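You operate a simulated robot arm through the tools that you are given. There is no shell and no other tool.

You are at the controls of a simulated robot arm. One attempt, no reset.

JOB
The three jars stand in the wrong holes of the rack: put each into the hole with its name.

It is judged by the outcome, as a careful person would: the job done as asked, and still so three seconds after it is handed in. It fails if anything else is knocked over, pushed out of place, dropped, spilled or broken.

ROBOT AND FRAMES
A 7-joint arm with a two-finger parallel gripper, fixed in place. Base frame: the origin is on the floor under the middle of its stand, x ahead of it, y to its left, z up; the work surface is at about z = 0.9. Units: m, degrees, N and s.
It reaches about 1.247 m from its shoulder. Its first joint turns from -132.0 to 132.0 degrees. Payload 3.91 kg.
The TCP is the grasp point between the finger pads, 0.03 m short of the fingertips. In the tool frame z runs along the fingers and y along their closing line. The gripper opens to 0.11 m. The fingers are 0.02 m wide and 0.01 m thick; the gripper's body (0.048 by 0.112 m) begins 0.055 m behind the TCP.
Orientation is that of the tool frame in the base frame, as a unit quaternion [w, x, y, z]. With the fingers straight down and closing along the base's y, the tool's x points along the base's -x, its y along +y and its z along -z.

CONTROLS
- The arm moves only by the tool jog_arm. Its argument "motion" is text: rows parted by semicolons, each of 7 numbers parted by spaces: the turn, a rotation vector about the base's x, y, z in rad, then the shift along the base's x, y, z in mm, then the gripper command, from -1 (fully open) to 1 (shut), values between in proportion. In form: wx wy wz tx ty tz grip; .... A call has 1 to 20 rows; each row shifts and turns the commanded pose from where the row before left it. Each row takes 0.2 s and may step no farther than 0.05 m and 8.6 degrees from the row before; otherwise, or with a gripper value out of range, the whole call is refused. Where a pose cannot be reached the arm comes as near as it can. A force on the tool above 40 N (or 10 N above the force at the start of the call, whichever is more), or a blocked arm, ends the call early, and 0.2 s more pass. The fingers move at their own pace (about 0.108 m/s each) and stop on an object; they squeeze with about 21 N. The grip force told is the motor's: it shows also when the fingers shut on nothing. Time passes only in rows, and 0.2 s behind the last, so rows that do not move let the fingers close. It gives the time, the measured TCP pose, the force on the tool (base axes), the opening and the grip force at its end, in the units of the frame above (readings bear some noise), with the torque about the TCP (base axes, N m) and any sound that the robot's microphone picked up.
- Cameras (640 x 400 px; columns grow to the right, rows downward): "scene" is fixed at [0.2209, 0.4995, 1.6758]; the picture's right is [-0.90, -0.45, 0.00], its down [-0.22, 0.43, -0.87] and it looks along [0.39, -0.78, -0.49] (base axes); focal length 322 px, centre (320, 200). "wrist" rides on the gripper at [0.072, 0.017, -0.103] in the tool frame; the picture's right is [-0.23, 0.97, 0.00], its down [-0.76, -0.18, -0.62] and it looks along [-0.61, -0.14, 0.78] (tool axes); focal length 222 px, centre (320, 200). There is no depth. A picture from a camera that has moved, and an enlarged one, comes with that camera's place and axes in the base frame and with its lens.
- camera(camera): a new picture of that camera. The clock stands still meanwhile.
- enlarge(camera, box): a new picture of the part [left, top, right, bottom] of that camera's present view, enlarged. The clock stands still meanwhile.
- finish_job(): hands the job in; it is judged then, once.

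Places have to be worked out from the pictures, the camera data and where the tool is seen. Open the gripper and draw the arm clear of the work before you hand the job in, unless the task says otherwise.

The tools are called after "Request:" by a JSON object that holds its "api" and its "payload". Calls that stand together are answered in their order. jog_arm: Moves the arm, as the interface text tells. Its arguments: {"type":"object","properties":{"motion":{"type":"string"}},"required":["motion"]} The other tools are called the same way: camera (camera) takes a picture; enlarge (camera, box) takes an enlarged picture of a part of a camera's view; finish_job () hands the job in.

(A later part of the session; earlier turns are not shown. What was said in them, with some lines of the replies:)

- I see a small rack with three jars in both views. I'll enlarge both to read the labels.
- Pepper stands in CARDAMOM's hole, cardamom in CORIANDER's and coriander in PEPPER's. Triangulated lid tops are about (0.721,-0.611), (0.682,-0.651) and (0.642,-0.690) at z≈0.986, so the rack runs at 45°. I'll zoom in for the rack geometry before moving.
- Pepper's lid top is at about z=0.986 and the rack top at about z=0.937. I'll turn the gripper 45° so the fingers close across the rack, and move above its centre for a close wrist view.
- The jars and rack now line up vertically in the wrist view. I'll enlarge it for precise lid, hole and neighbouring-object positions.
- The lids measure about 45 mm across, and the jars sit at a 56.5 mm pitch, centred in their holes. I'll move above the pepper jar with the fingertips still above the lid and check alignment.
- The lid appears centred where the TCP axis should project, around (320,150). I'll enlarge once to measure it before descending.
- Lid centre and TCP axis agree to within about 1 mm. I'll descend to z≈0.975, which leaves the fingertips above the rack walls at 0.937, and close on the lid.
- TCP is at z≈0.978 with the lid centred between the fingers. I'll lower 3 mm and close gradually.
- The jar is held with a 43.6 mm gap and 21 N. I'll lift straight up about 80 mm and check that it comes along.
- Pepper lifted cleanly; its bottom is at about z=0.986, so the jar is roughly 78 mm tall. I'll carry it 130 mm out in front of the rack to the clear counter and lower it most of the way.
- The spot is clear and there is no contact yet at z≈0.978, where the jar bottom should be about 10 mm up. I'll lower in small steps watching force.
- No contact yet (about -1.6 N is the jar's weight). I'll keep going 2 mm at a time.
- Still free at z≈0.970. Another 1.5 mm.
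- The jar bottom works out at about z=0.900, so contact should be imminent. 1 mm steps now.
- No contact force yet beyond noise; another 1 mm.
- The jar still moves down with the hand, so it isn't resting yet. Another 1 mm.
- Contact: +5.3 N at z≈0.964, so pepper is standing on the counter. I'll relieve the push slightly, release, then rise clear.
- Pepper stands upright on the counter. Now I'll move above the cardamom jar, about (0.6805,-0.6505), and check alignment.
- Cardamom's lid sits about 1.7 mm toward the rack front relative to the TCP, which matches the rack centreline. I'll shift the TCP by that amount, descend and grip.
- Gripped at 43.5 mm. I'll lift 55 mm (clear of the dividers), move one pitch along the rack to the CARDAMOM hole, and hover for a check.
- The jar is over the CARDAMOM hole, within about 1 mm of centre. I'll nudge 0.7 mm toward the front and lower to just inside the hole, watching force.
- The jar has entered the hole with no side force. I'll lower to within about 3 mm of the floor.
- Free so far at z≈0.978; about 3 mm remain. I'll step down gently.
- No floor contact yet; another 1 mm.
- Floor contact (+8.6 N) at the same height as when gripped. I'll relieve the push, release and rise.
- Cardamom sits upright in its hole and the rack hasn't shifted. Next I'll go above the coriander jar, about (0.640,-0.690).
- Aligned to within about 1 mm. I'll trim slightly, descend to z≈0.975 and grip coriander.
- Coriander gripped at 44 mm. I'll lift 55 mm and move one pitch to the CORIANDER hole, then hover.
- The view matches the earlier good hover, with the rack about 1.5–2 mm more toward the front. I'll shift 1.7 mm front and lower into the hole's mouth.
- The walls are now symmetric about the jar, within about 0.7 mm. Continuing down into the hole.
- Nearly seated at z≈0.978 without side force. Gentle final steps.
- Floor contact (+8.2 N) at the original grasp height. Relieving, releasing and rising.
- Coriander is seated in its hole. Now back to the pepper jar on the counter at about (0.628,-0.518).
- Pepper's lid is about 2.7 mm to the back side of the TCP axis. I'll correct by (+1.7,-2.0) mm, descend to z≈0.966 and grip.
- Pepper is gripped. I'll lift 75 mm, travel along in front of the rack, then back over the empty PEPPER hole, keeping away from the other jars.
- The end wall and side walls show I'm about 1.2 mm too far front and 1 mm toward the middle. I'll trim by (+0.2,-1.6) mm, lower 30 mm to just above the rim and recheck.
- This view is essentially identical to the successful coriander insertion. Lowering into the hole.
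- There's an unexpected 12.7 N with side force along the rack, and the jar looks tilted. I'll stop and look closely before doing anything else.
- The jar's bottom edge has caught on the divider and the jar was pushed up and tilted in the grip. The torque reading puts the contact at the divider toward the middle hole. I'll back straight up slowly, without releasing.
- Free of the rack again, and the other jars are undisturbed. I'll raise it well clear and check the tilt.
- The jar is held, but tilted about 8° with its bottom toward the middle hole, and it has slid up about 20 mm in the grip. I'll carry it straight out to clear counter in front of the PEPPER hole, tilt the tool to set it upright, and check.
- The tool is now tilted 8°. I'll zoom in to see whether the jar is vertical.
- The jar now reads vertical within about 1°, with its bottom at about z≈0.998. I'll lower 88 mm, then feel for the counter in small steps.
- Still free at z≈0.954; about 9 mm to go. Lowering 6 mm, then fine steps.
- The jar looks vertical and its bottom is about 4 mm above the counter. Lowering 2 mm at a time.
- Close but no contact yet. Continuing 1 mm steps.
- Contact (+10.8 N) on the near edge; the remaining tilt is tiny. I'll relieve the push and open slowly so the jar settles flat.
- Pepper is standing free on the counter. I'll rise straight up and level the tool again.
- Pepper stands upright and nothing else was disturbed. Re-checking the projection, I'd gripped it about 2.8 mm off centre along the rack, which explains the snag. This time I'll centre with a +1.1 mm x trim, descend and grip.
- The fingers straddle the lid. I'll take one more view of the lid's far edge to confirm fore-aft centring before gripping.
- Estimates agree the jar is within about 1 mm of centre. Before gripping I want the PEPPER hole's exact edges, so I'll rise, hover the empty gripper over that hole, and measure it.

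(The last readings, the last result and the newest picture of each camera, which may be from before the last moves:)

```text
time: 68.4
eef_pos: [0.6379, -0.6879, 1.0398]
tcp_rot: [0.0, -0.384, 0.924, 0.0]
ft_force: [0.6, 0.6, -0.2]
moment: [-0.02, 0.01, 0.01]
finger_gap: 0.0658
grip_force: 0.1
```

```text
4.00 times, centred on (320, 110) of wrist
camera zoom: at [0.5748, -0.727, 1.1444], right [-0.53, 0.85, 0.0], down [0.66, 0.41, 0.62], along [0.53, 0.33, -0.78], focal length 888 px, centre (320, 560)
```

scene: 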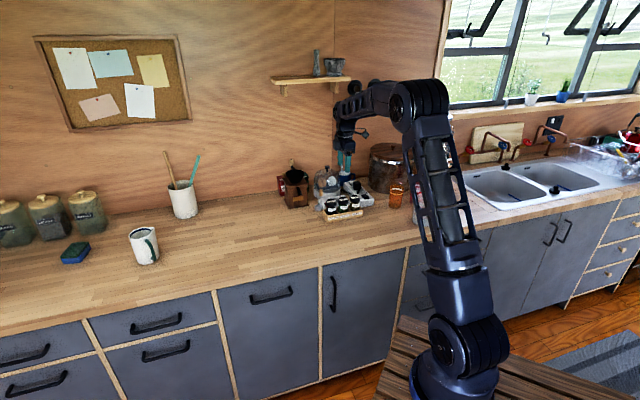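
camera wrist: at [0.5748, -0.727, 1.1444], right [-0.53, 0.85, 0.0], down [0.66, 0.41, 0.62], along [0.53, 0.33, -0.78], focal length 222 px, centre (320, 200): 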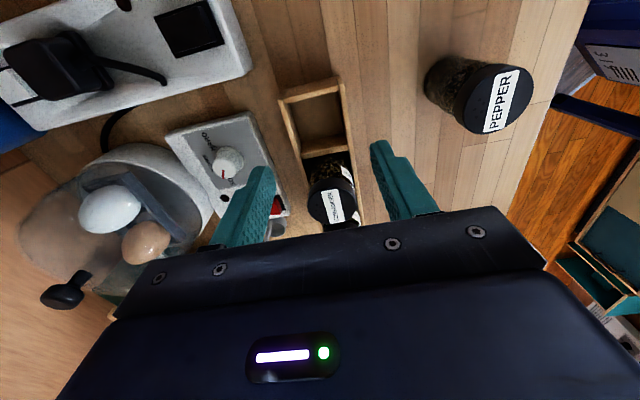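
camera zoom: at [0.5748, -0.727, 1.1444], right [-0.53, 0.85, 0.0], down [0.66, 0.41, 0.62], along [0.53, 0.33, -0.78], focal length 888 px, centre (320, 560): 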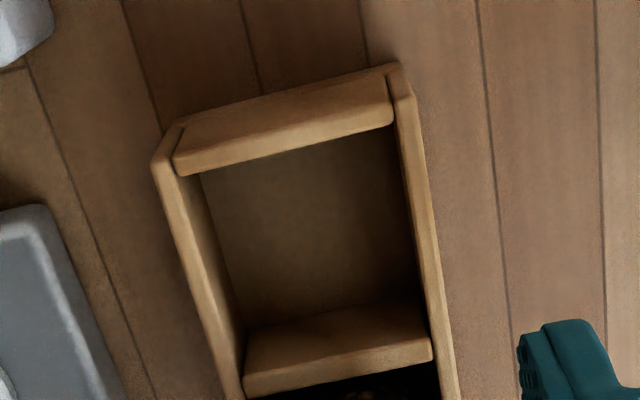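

The hole measures about 52×51 mm. Its centre is 0.5 mm further along +axis from this pose and 2.6 mm toward the back. Returning to pepper to grip it centred.

Request:
{"api": "jog_arm", "payload": {"motion": "0 0 0 -12 12 0 -0.2; 0 0 0 -20 20 0 -0.2; 0 0 0 -23 23 0 -0.2; 0 0 0 -23 23 0 -0.2; 0 0 0 -12 12 0 -0.2; 0 0 0 0 0 0 -0.2; 0 0 0 0 0 0 -0.2"}}

Request:
{"api": "enlarge", "payload": {"camera": "wrist", "box": [240, 90, 400, 190]}}

```text
time: 70.0
eef_pos: [0.5505, -0.5961, 1.0371]
tcp_rot: [0.0, -0.383, 0.924, 0.0]
ft_force: [-0.6, -0.6, 0.3]
moment: [0.02, 0.02, -0.01]
finger_gap: 0.0661
grip_force: 0.1
```

```text
4.00 times, centred on (320, 140) of wrist
camera zoom: at [0.4875, -0.6358, 1.1406], right [-0.53, 0.85, 0.0], down [0.66, 0.41, 0.62], along [0.53, 0.33, -0.78], focal length 888 px, centre (320, 440)
```

zoom: 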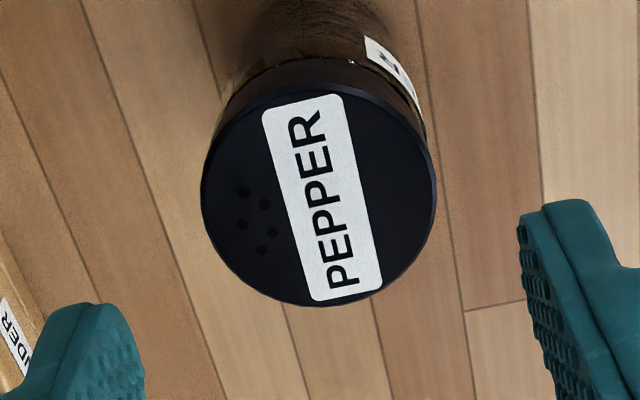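

The arm settled about 2 mm differently along the rack axis; the lid is 10 px higher than expected. I'll trim (-0.9,-1.9) mm and recheck at this height.

Request:
{"api": "jog_arm", "payload": {"motion": "0 0 0 -0.9 -1.9 0 -0.2; 0 0 0 0 0 0 -0.2; 0 0 0 0 0 0 -0.2"}}

Request:
{"api": "enlarge", "payload": {"camera": "wrist", "box": [240, 90, 400, 190]}}

```text
time: 70.8
eef_pos: [0.5499, -0.6003, 1.0383]
tcp_rot: [0.0, -0.383, 0.924, 0.001]
ft_force: [0.4, -0.3, 0.0]
moment: [0.0, 0.0, 0.0]
finger_gap: 0.0658
grip_force: 0.0
```

```text
4.00 times, centred on (320, 140) of wrist
camera zoom: at [0.4866, -0.6388, 1.1417], right [-0.53, 0.85, 0.0], down [0.66, 0.41, 0.62], along [0.53, 0.33, -0.78], focal length 888 px, centre (320, 440)
```

zoom: 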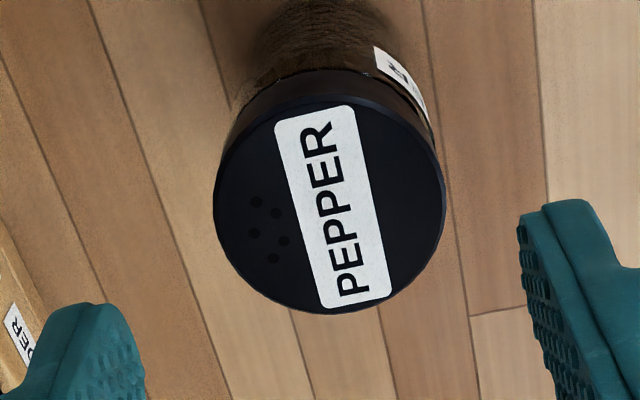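

Fore-aft is now centred. I'll trim 1.3 mm toward the front, descend 72 mm and grip gently.

Request:
{"api": "jog_arm", "payload": {"motion": "0 0 0 -0.9 0.9 -20 -0.2; 0 0 0 0 0 -20 -0.2; 0 0 0 0 0 -15 -0.2; 0 0 0 0 0 -12 -0.2; 0 0 0 0 0 -5 -0.2; 0 0 0 0 0 0 -0.2; 0 0 0 0 0 0 -0.05; 0 0 0 0 0 0 0.05; 0 0 0 0 0 0 0.12; 0 0 0 0 0 0 0.18; 0 0 0 0 0 0 0.3; 0 0 0 0 0 0 1; 0 0 0 0 0 0 1"}}

Request:
{"api": "camera", "payload": {"camera": "wrist"}}

Request:
{"api": "enlarge", "payload": {"camera": "scene", "box": [346, 200, 394, 230]}}

```text
time: 73.6
eef_pos: [0.548, -0.5989, 0.967]
tcp_rot: [-0.001, -0.383, 0.924, 0.0]
ft_force: [0.8, -0.2, -0.2]
moment: [-0.01, 0.03, -0.01]
finger_gap: 0.0436
grip_force: 21.0
```

```text
taken
camera wrist: at [0.4842, -0.6379, 1.071], right [-0.53, 0.85, 0.0], down [0.66, 0.41, 0.62], along [0.53, 0.33, -0.78], focal length 222 px, centre (320, 200)
```

wrist: 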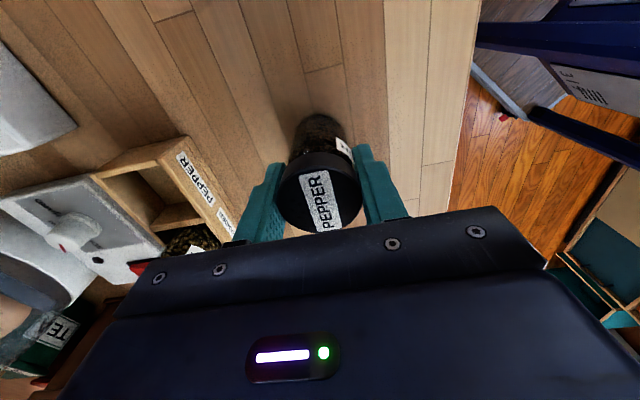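

```text
13.33 times, centred on (370, 215) of scene
camera zoom: at [0.2209, 0.4995, 1.6758], right [-0.9, -0.45, 0.0], down [-0.22, 0.43, -0.87], along [0.39, -0.78, -0.49], focal length 4290 px, centre (-347, 0)
```

zoom: 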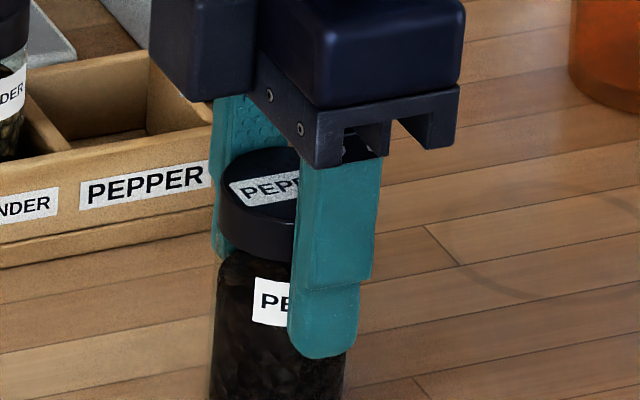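

Gripped at 43.6 mm with the jar upright. Lifting 75 mm and checking that it hangs vertical.

Request:
{"api": "jog_arm", "payload": {"motion": "0 0 0 0 0 4 1; 0 0 0 0 0 10 1; 0 0 0 0 0 18 1; 0 0 0 0 0 20 1; 0 0 0 0 0 15 1; 0 0 0 0 0 8 1; 0 0 0 0 0 0 1; 0 0 0 0 0 0 1"}}

Request:
{"api": "enlarge", "payload": {"camera": "scene", "box": [346, 180, 394, 210]}}

Request:
{"api": "camera", "payload": {"camera": "wrist"}}

```text
time: 75.4
eef_pos: [0.5478, -0.5991, 1.0431]
tcp_rot: [0.001, -0.383, 0.924, 0.001]
ft_force: [-0.4, 0.7, -0.8]
moment: [-0.01, -0.01, -0.01]
finger_gap: 0.0436
grip_force: 21.5
```

```text
13.33 times, centred on (370, 195) of scene
camera zoom: at [0.2209, 0.4995, 1.6758], right [-0.9, -0.45, 0.0], down [-0.22, 0.43, -0.87], along [0.39, -0.78, -0.49], focal length 4290 px, centre (-347, 267)
```

zoom: 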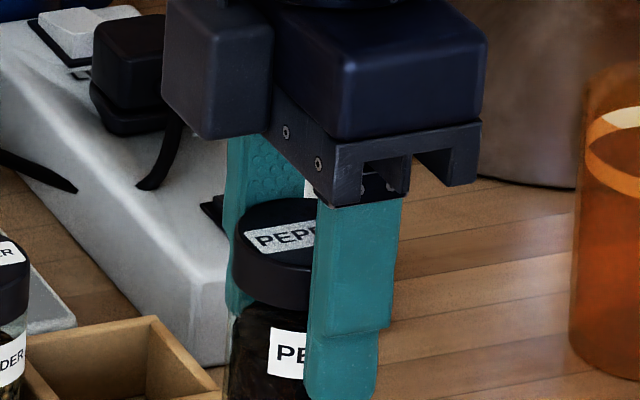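

```text
taken
camera wrist: at [0.4852, -0.6389, 1.1468], right [-0.53, 0.85, 0.0], down [0.66, 0.41, 0.62], along [0.53, 0.33, -0.78], focal length 222 px, centre (320, 200)
```

wrist: 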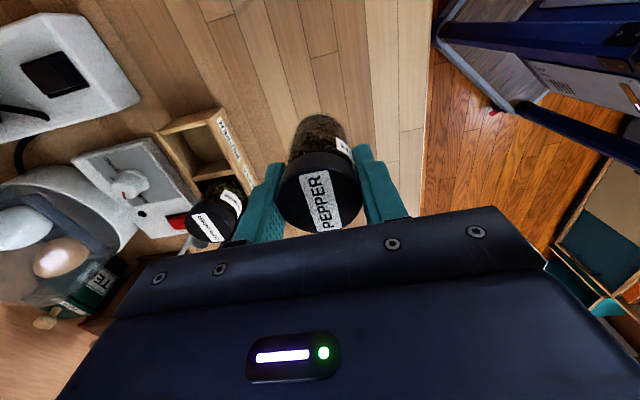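

Jar hangs vertical. Moving back over the PEPPER hole centre, estimated at (0.640,-0.6895), and hovering for a check.

Request:
{"api": "jog_arm", "payload": {"motion": "0 0 0 12 -12 0 1; 0 0 0 20 -20 0 1; 0 0 0 22 -22 0 1; 0 0 0 20 -19 0 1; 0 0 0 12 -11.4 0 1; 0 0 0 6 -6 0 1; 0 0 0 0 0 0 1; 0 0 0 0 0 0 1"}}

Request:
{"api": "camera", "payload": {"camera": "wrist"}}

Request:
{"api": "enlarge", "payload": {"camera": "wrist", "box": [240, 60, 400, 160]}}

Request:
{"api": "enlarge", "payload": {"camera": "scene", "box": [318, 168, 382, 208]}}

```text
time: 77.2
eef_pos: [0.6404, -0.6914, 1.0419]
tcp_rot: [0.0, -0.384, 0.923, -0.001]
ft_force: [0.1, 0.0, -0.6]
moment: [0.0, 0.01, -0.03]
finger_gap: 0.0431
grip_force: 21.2
```

```text
taken
camera wrist: at [0.5768, -0.7295, 1.1464], right [-0.53, 0.85, 0.0], down [0.66, 0.41, 0.62], along [0.53, 0.33, -0.78], focal length 222 px, centre (320, 200)
```

wrist: 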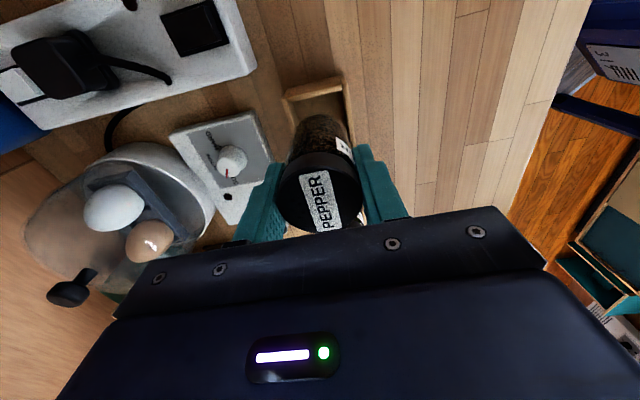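

```text
4.00 times, centred on (320, 110) of wrist
camera zoom: at [0.5768, -0.7295, 1.1464], right [-0.53, 0.85, 0.0], down [0.66, 0.41, 0.62], along [0.53, 0.33, -0.78], focal length 888 px, centre (320, 560)
```

zoom: 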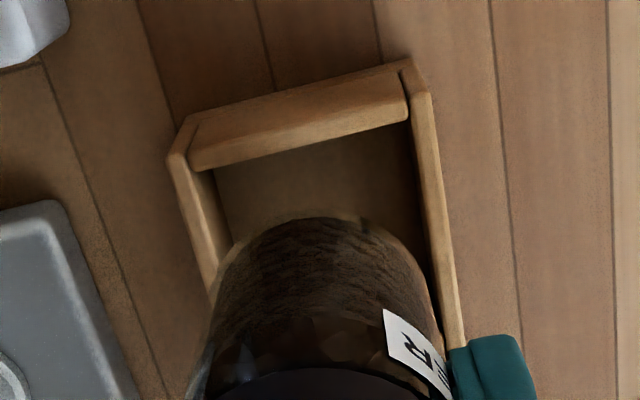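

```text
10.00 times, centred on (350, 188) of scene
camera zoom: at [0.2209, 0.4995, 1.6758], right [-0.9, -0.45, 0.0], down [-0.22, 0.43, -0.87], along [0.39, -0.78, -0.49], focal length 3217 px, centre (20, 320)
```

zoom: 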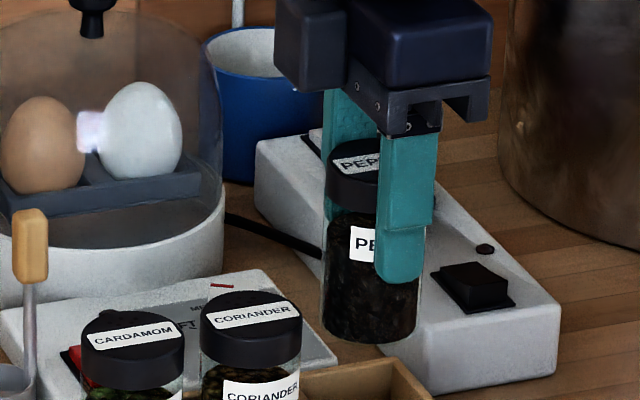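

Jar bottom is centred on the TCP, but I'm about 0.7 mm too near the end wall and 0.8 mm too far back. Trimming, then lowering to just above the rim to recheck.

Request:
{"api": "jog_arm", "payload": {"motion": "0 0 0 -0.1 0.9 0 1; 0 0 0 0 0 -10 1; 0 0 0 0 0 -12 1; 0 0 0 0 0 -8 1; 0 0 0 0 0 0 1; 0 0 0 0 0 0 1"}}

Request:
{"api": "enlarge", "payload": {"camera": "wrist", "box": [240, 80, 400, 180]}}

Request:
{"api": "enlarge", "payload": {"camera": "scene", "box": [334, 182, 382, 212]}}

```text
time: 78.6
eef_pos: [0.6419, -0.6881, 1.014]
tcp_rot: [0.0, -0.383, 0.924, 0.0]
ft_force: [-0.2, 1.1, -0.8]
moment: [0.0, 0.03, 0.02]
finger_gap: 0.0436
grip_force: 21.1
```

```text
4.00 times, centred on (320, 130) of wrist
camera zoom: at [0.5774, -0.7274, 1.117], right [-0.53, 0.85, 0.0], down [0.66, 0.41, 0.62], along [0.53, 0.33, -0.78], focal length 888 px, centre (320, 480)
```

zoom: 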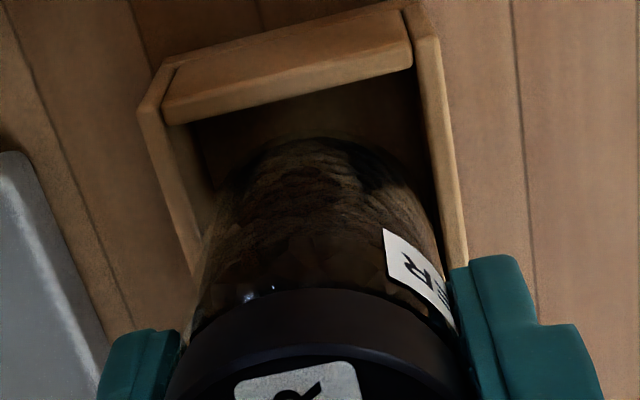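

```text
13.33 times, centred on (358, 197) of scene
camera zoom: at [0.2209, 0.4995, 1.6758], right [-0.9, -0.45, 0.0], down [-0.22, 0.43, -0.87], along [0.39, -0.78, -0.49], focal length 4290 px, centre (-187, 240)
```

zoom: 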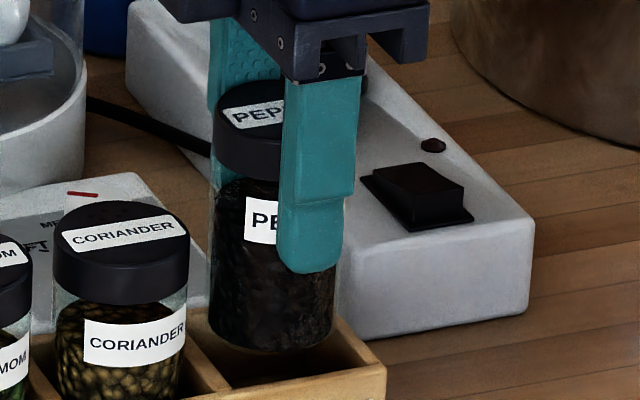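

Side-to-side is centred. Along the rack the arm settled about 1 mm toward the divider, so I'll trim -1 mm along the axis and recheck before entering.

Request:
{"api": "jog_arm", "payload": {"motion": "0 0 0 -0.7 -0.7 0 1; 0 0 0 0 0 -3 1; 0 0 0 0 0 0 1; 0 0 0 0 0 0 1"}}

Request:
{"api": "enlarge", "payload": {"camera": "wrist", "box": [240, 80, 400, 180]}}

Request:
{"api": "enlarge", "payload": {"camera": "scene", "box": [334, 188, 382, 218]}}

```text
time: 79.6
eef_pos: [0.6395, -0.689, 1.0111]
tcp_rot: [0.0, -0.384, 0.923, -0.001]
ft_force: [-0.4, 0.0, -1.3]
moment: [0.01, 0.01, 0.01]
finger_gap: 0.0437
grip_force: 21.0
```

```text
4.00 times, centred on (320, 130) of wrist
camera zoom: at [0.5759, -0.7281, 1.115], right [-0.53, 0.85, 0.0], down [0.66, 0.41, 0.62], along [0.53, 0.33, -0.78], focal length 888 px, centre (320, 480)
```

zoom: 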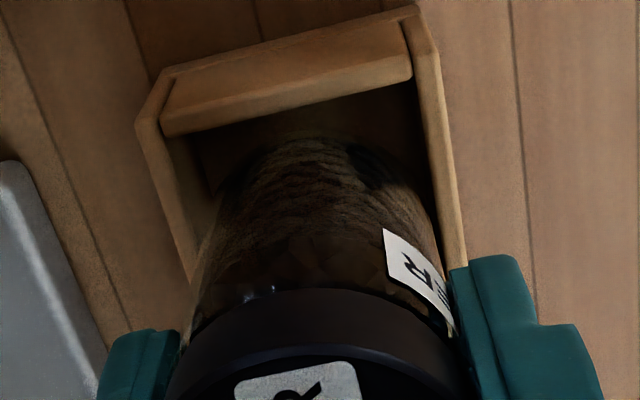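

```text
13.33 times, centred on (358, 203) of scene
camera zoom: at [0.2209, 0.4995, 1.6758], right [-0.9, -0.45, 0.0], down [-0.22, 0.43, -0.87], along [0.39, -0.78, -0.49], focal length 4290 px, centre (-187, 160)
```

zoom: 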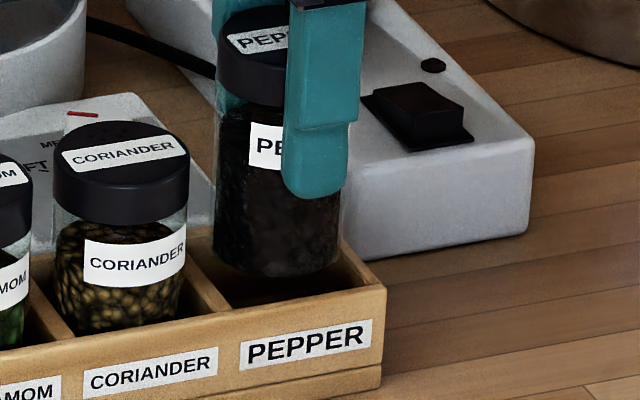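

Jar is centred in both directions now (25.4 mm from the end wall, sides even). Entering the hole by a few millimetres, watching force.

Request:
{"api": "jog_arm", "payload": {"motion": "0 0 0 0 0 -4 1; 0 0 0 0 0 -4 1; 0 0 0 0 0 -3 1; 0 0 0 0 0 0 1"}}

Request:
{"api": "enlarge", "payload": {"camera": "scene", "box": [334, 188, 382, 218]}}

Request:
{"api": "enlarge", "payload": {"camera": "wrist", "box": [240, 80, 400, 180]}}

```text
time: 80.6
eef_pos: [0.6393, -0.6888, 0.9991]
tcp_rot: [0.0, -0.383, 0.924, 0.0]
ft_force: [0.5, 0.5, -1.2]
moment: [0.02, 0.01, 0.01]
finger_gap: 0.0436
grip_force: 21.0
```

```text
13.33 times, centred on (358, 203) of scene
camera zoom: at [0.2209, 0.4995, 1.6758], right [-0.9, -0.45, 0.0], down [-0.22, 0.43, -0.87], along [0.39, -0.78, -0.49], focal length 4290 px, centre (-187, 160)
```

zoom: 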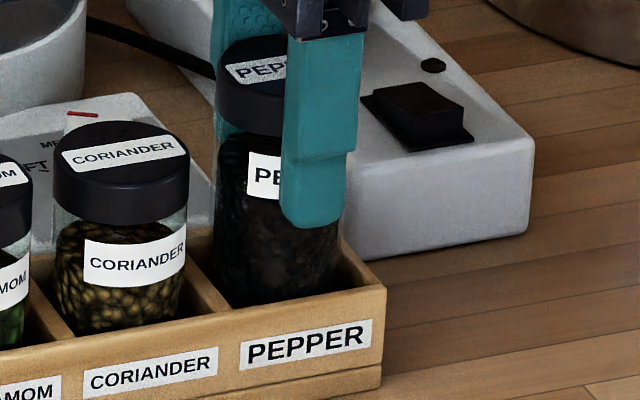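

```text
4.00 times, centred on (320, 130) of wrist
camera zoom: at [0.5757, -0.7275, 1.1042], right [-0.53, 0.85, 0.0], down [0.66, 0.41, 0.62], along [0.53, 0.33, -0.78], focal length 888 px, centre (320, 480)
```

zoom: 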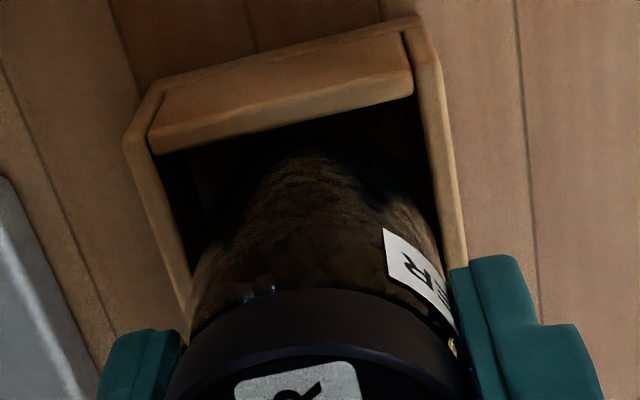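

The jar is inside the hole mouth with no contact force. Continuing 8 mm.

Request:
{"api": "jog_arm", "payload": {"motion": "0 0 0 0 0 -4 1; 0 0 0 0 0 -4 1; 0 0 0 0 0 0 1"}}

Request:
{"api": "enlarge", "payload": {"camera": "scene", "box": [334, 188, 382, 218]}}

```text
time: 81.4
eef_pos: [0.6384, -0.6883, 0.9912]
tcp_rot: [0.0, -0.383, 0.924, 0.0]
ft_force: [-0.2, 0.2, -1.4]
moment: [0.03, 0.01, -0.01]
finger_gap: 0.0435
grip_force: 20.7
```

```text
13.33 times, centred on (358, 203) of scene
camera zoom: at [0.2209, 0.4995, 1.6758], right [-0.9, -0.45, 0.0], down [-0.22, 0.43, -0.87], along [0.39, -0.78, -0.49], focal length 4290 px, centre (-187, 160)
```

zoom: 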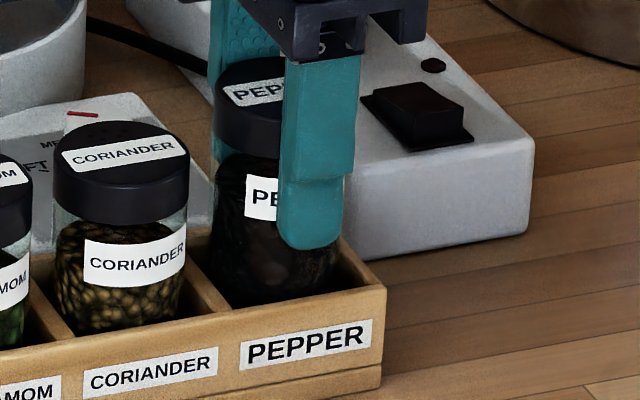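

Going in cleanly and upright. Another 10 mm.

Request:
{"api": "jog_arm", "payload": {"motion": "0 0 0 0 0 -4 1; 0 0 0 0 0 -4 1; 0 0 0 0 0 -2 1; 0 0 0 0 0 0 1"}}

Request:
{"api": "enlarge", "payload": {"camera": "scene", "box": [334, 188, 382, 218]}}

```text
time: 82.4
eef_pos: [0.6392, -0.6893, 0.9823]
tcp_rot: [0.0, -0.383, 0.924, 0.0]
ft_force: [1.0, 0.1, -1.0]
moment: [0.0, 0.01, -0.03]
finger_gap: 0.0437
grip_force: 21.0
```

```text
13.33 times, centred on (358, 203) of scene
camera zoom: at [0.2209, 0.4995, 1.6758], right [-0.9, -0.45, 0.0], down [-0.22, 0.43, -0.87], along [0.39, -0.78, -0.49], focal length 4290 px, centre (-187, 160)
```

zoom: 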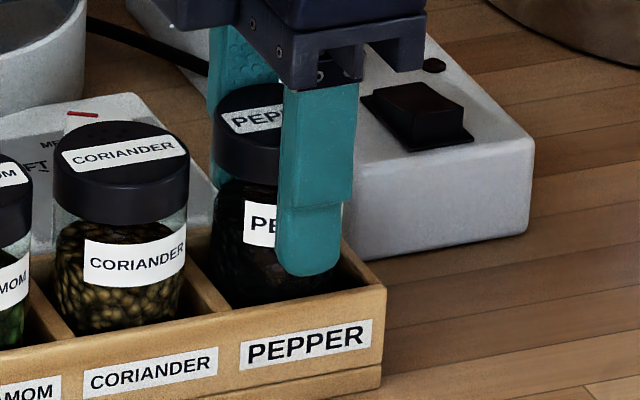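

Still free; the floor should be about 5 mm further. Small steps now.

Request:
{"api": "jog_arm", "payload": {"motion": "0 0 0 0 0 -2 1; 0 0 0 0 0 -1 1; 0 0 0 0 0 0 1"}}

```text
time: 83.2
eef_pos: [0.6407, -0.6908, 0.9783]
tcp_rot: [0.0, -0.384, 0.923, 0.0]
ft_force: [-0.3, 0.0, -1.5]
moment: [0.01, -0.03, 0.0]
finger_gap: 0.0436
grip_force: 20.9
```

Request:
{"api": "jog_arm", "payload": {"motion": "0 0 0 0 0 -1 1; 0 0 0 0 0 0 1"}}

```text
time: 83.8
eef_pos: [0.6403, -0.6904, 0.9776]
tcp_rot: [0.0, -0.383, 0.924, -0.001]
ft_force: [1.0, 0.8, -0.7]
moment: [0.01, -0.02, -0.01]
finger_gap: 0.0436
grip_force: 21.2
```

Request:
{"api": "jog_arm", "payload": {"motion": "0 0 0 0 0 -1 1; 0 0 0 0 0 0 1"}}

```text
time: 84.4
eef_pos: [0.6397, -0.6899, 0.9764]
tcp_rot: [0.001, -0.383, 0.924, 0.0]
ft_force: [2.4, 0.2, 7.1]
moment: [0.11, -0.09, -0.04]
finger_gap: 0.0438
grip_force: 20.8
```

Contact (+7.1 N) at the expected seated height. I'll verify visually before releasing.

Request:
{"api": "enlarge", "payload": {"camera": "scene", "box": [326, 184, 374, 214]}}

```text
13.33 times, centred on (350, 199) of scene
camera zoom: at [0.2209, 0.4995, 1.6758], right [-0.9, -0.45, 0.0], down [-0.22, 0.43, -0.87], along [0.39, -0.78, -0.49], focal length 4290 px, centre (-80, 213)
```

zoom: 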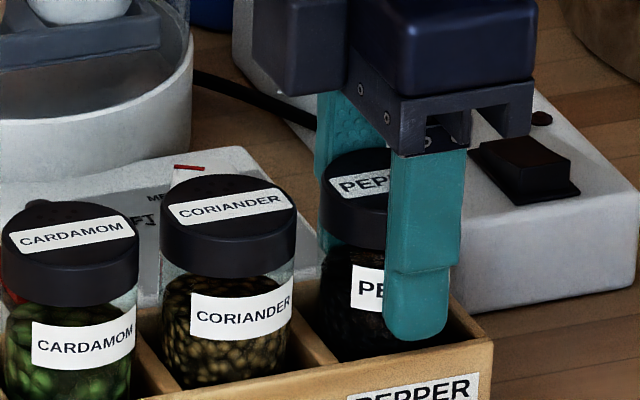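

The pepper lid lines up with the other two, so it's seated. Relieving, releasing and rising straight up.

Request:
{"api": "jog_arm", "payload": {"motion": "0 0 0 0 0 0.6 1; 0 0 0 0 0 0 0.2; 0 0 0 0 0 0 0.12; 0 0 0 0 0 0 0; 0 0 0 0 0 0 -0.2; 0 0 0 0 0 0 -0.2; 0 0 0 0 0 10 -0.2; 0 0 0 0 0 20 -0.2; 0 0 0 0 0 30 -0.2; 0 0 0 0 0 30 -0.2; 0 0 0 0 0 0 -0.2"}}

Request:
{"api": "camera", "payload": {"camera": "wrist"}}

Request:
{"api": "enlarge", "payload": {"camera": "scene", "box": [310, 170, 390, 220]}}

```text
time: 86.8
eef_pos: [0.6375, -0.6895, 1.0685]
tcp_rot: [0.0, -0.383, 0.924, -0.001]
ft_force: [0.8, -0.1, -0.7]
moment: [-0.03, 0.0, 0.03]
finger_gap: 0.0659
grip_force: 0.0
```

```text
taken
camera wrist: at [0.5744, -0.7282, 1.1713], right [-0.53, 0.85, 0.0], down [0.66, 0.41, 0.62], along [0.53, 0.33, -0.78], focal length 222 px, centre (320, 200)
```

wrist: 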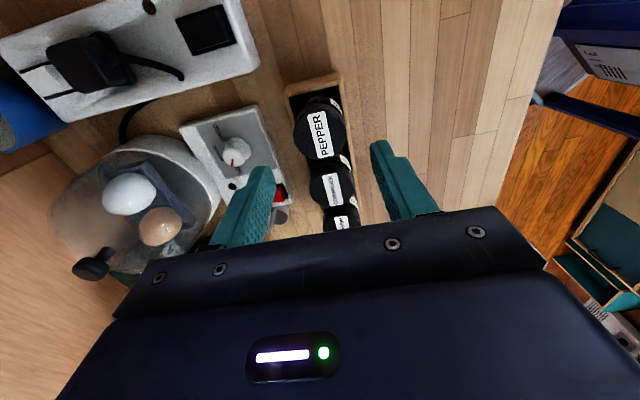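

```text
8.00 times, centred on (350, 195) of scene
camera zoom: at [0.2209, 0.4995, 1.6758], right [-0.9, -0.45, 0.0], down [-0.22, 0.43, -0.87], along [0.39, -0.78, -0.49], focal length 2574 px, centre (80, 240)
```

zoom: 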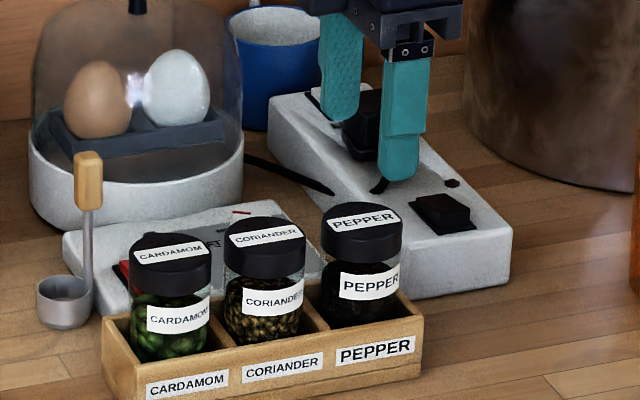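

All three jars stand in their matching holes, and the rack and surroundings are unchanged. I'll raise the arm, open the gripper and draw back clear toward the start pose.

Request:
{"api": "jog_arm", "payload": {"motion": "0 0 0 0 0 30 -0.2; 0 0 0 0 0 40 -0.2; 0 0 0 0 0 40 -0.2; 0 0 0 0 0 30 -0.5; 0 0 0 -15 15 5 -1; 0 0 -0.0982 -30 25 0 -1; 0 0 -0.0982 -30 25 0 -1; 0 0 -0.0982 -30 25 0 -1; 0 0 -0.0982 -30 25 0 -1; 0 0 -0.0982 -20 25 0 -1; 0 0 -0.0982 -15 20 0 -1; 0 0 -0.0982 0 5 0 -1; 0 0 -0.0982 0 0 0 -1; 0 0 0 0 0 0 -1; 0 0 0 0 0 0 -1"}}

Request:
{"api": "camera", "payload": {"camera": "scene"}}

Request:
{"api": "enlarge", "payload": {"camera": "scene", "box": [310, 170, 390, 220]}}

Request:
{"api": "camera", "payload": {"camera": "wrist"}}

```text
time: 90.0
eef_pos: [0.4697, -0.525, 1.2145]
tcp_rot: [0.0, 0.0, 1.0, 0.0]
ft_force: [0.4, 0.4, 0.6]
moment: [0.01, -0.01, 0.01]
finger_gap: 0.11
grip_force: 0.1
```

```text
taken
```

scene: 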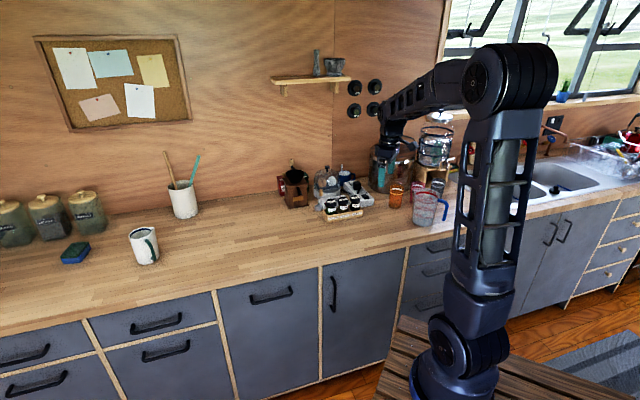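

```text
8.00 times, centred on (350, 195) of scene
camera zoom: at [0.2209, 0.4995, 1.6758], right [-0.9, -0.45, 0.0], down [-0.22, 0.43, -0.87], along [0.39, -0.78, -0.49], focal length 2574 px, centre (80, 240)
```

zoom: 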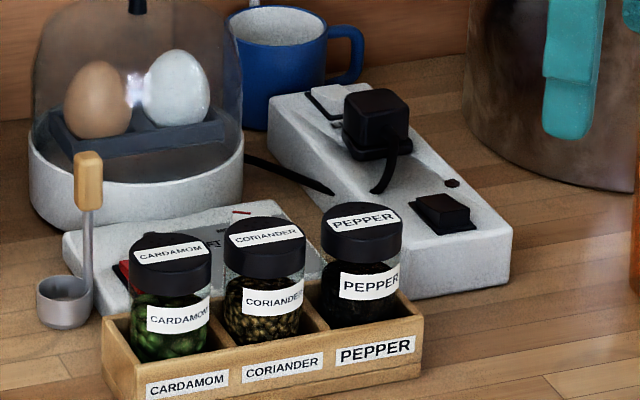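

```text
taken
camera wrist: at [0.3978, -0.5072, 1.3169], right [0.23, 0.97, 0.0], down [0.76, -0.18, 0.62], along [0.61, -0.14, -0.78], focal length 222 px, centre (320, 200)
```

wrist: 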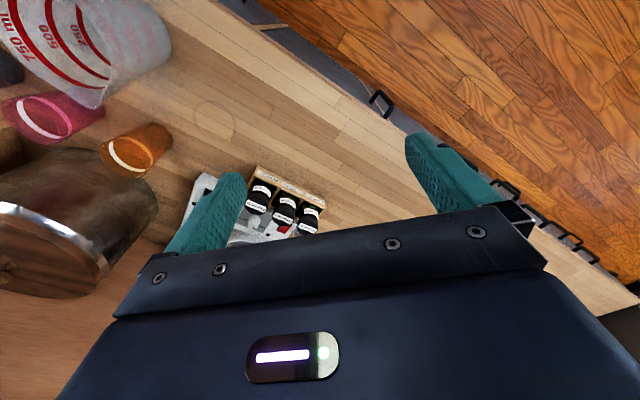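

All three jars match their hole labels and stand upright. The rack and other objects are where they began, and the arm is clear with the gripper open, so I'm handing in the job.

Request:
{"api": "finish_job", "payload": {}}

```text
The job is handed in.
```

The three jars now stand upright in the holes with their names: cardamom, coriander and pepper. The rack and the other objects look unmoved in the final pictures. The gripper is open, the arm is back near its start pose, and the job is handed in.

The first try at putting pepper into its hole failed. Its bottom edge caught on the divider, and the jar tilted and slid up in the grip. I backed it out without letting go, stood it on the counter, re-gripped it centred and lowered it in cleanly. No jar was dropped or knocked over.
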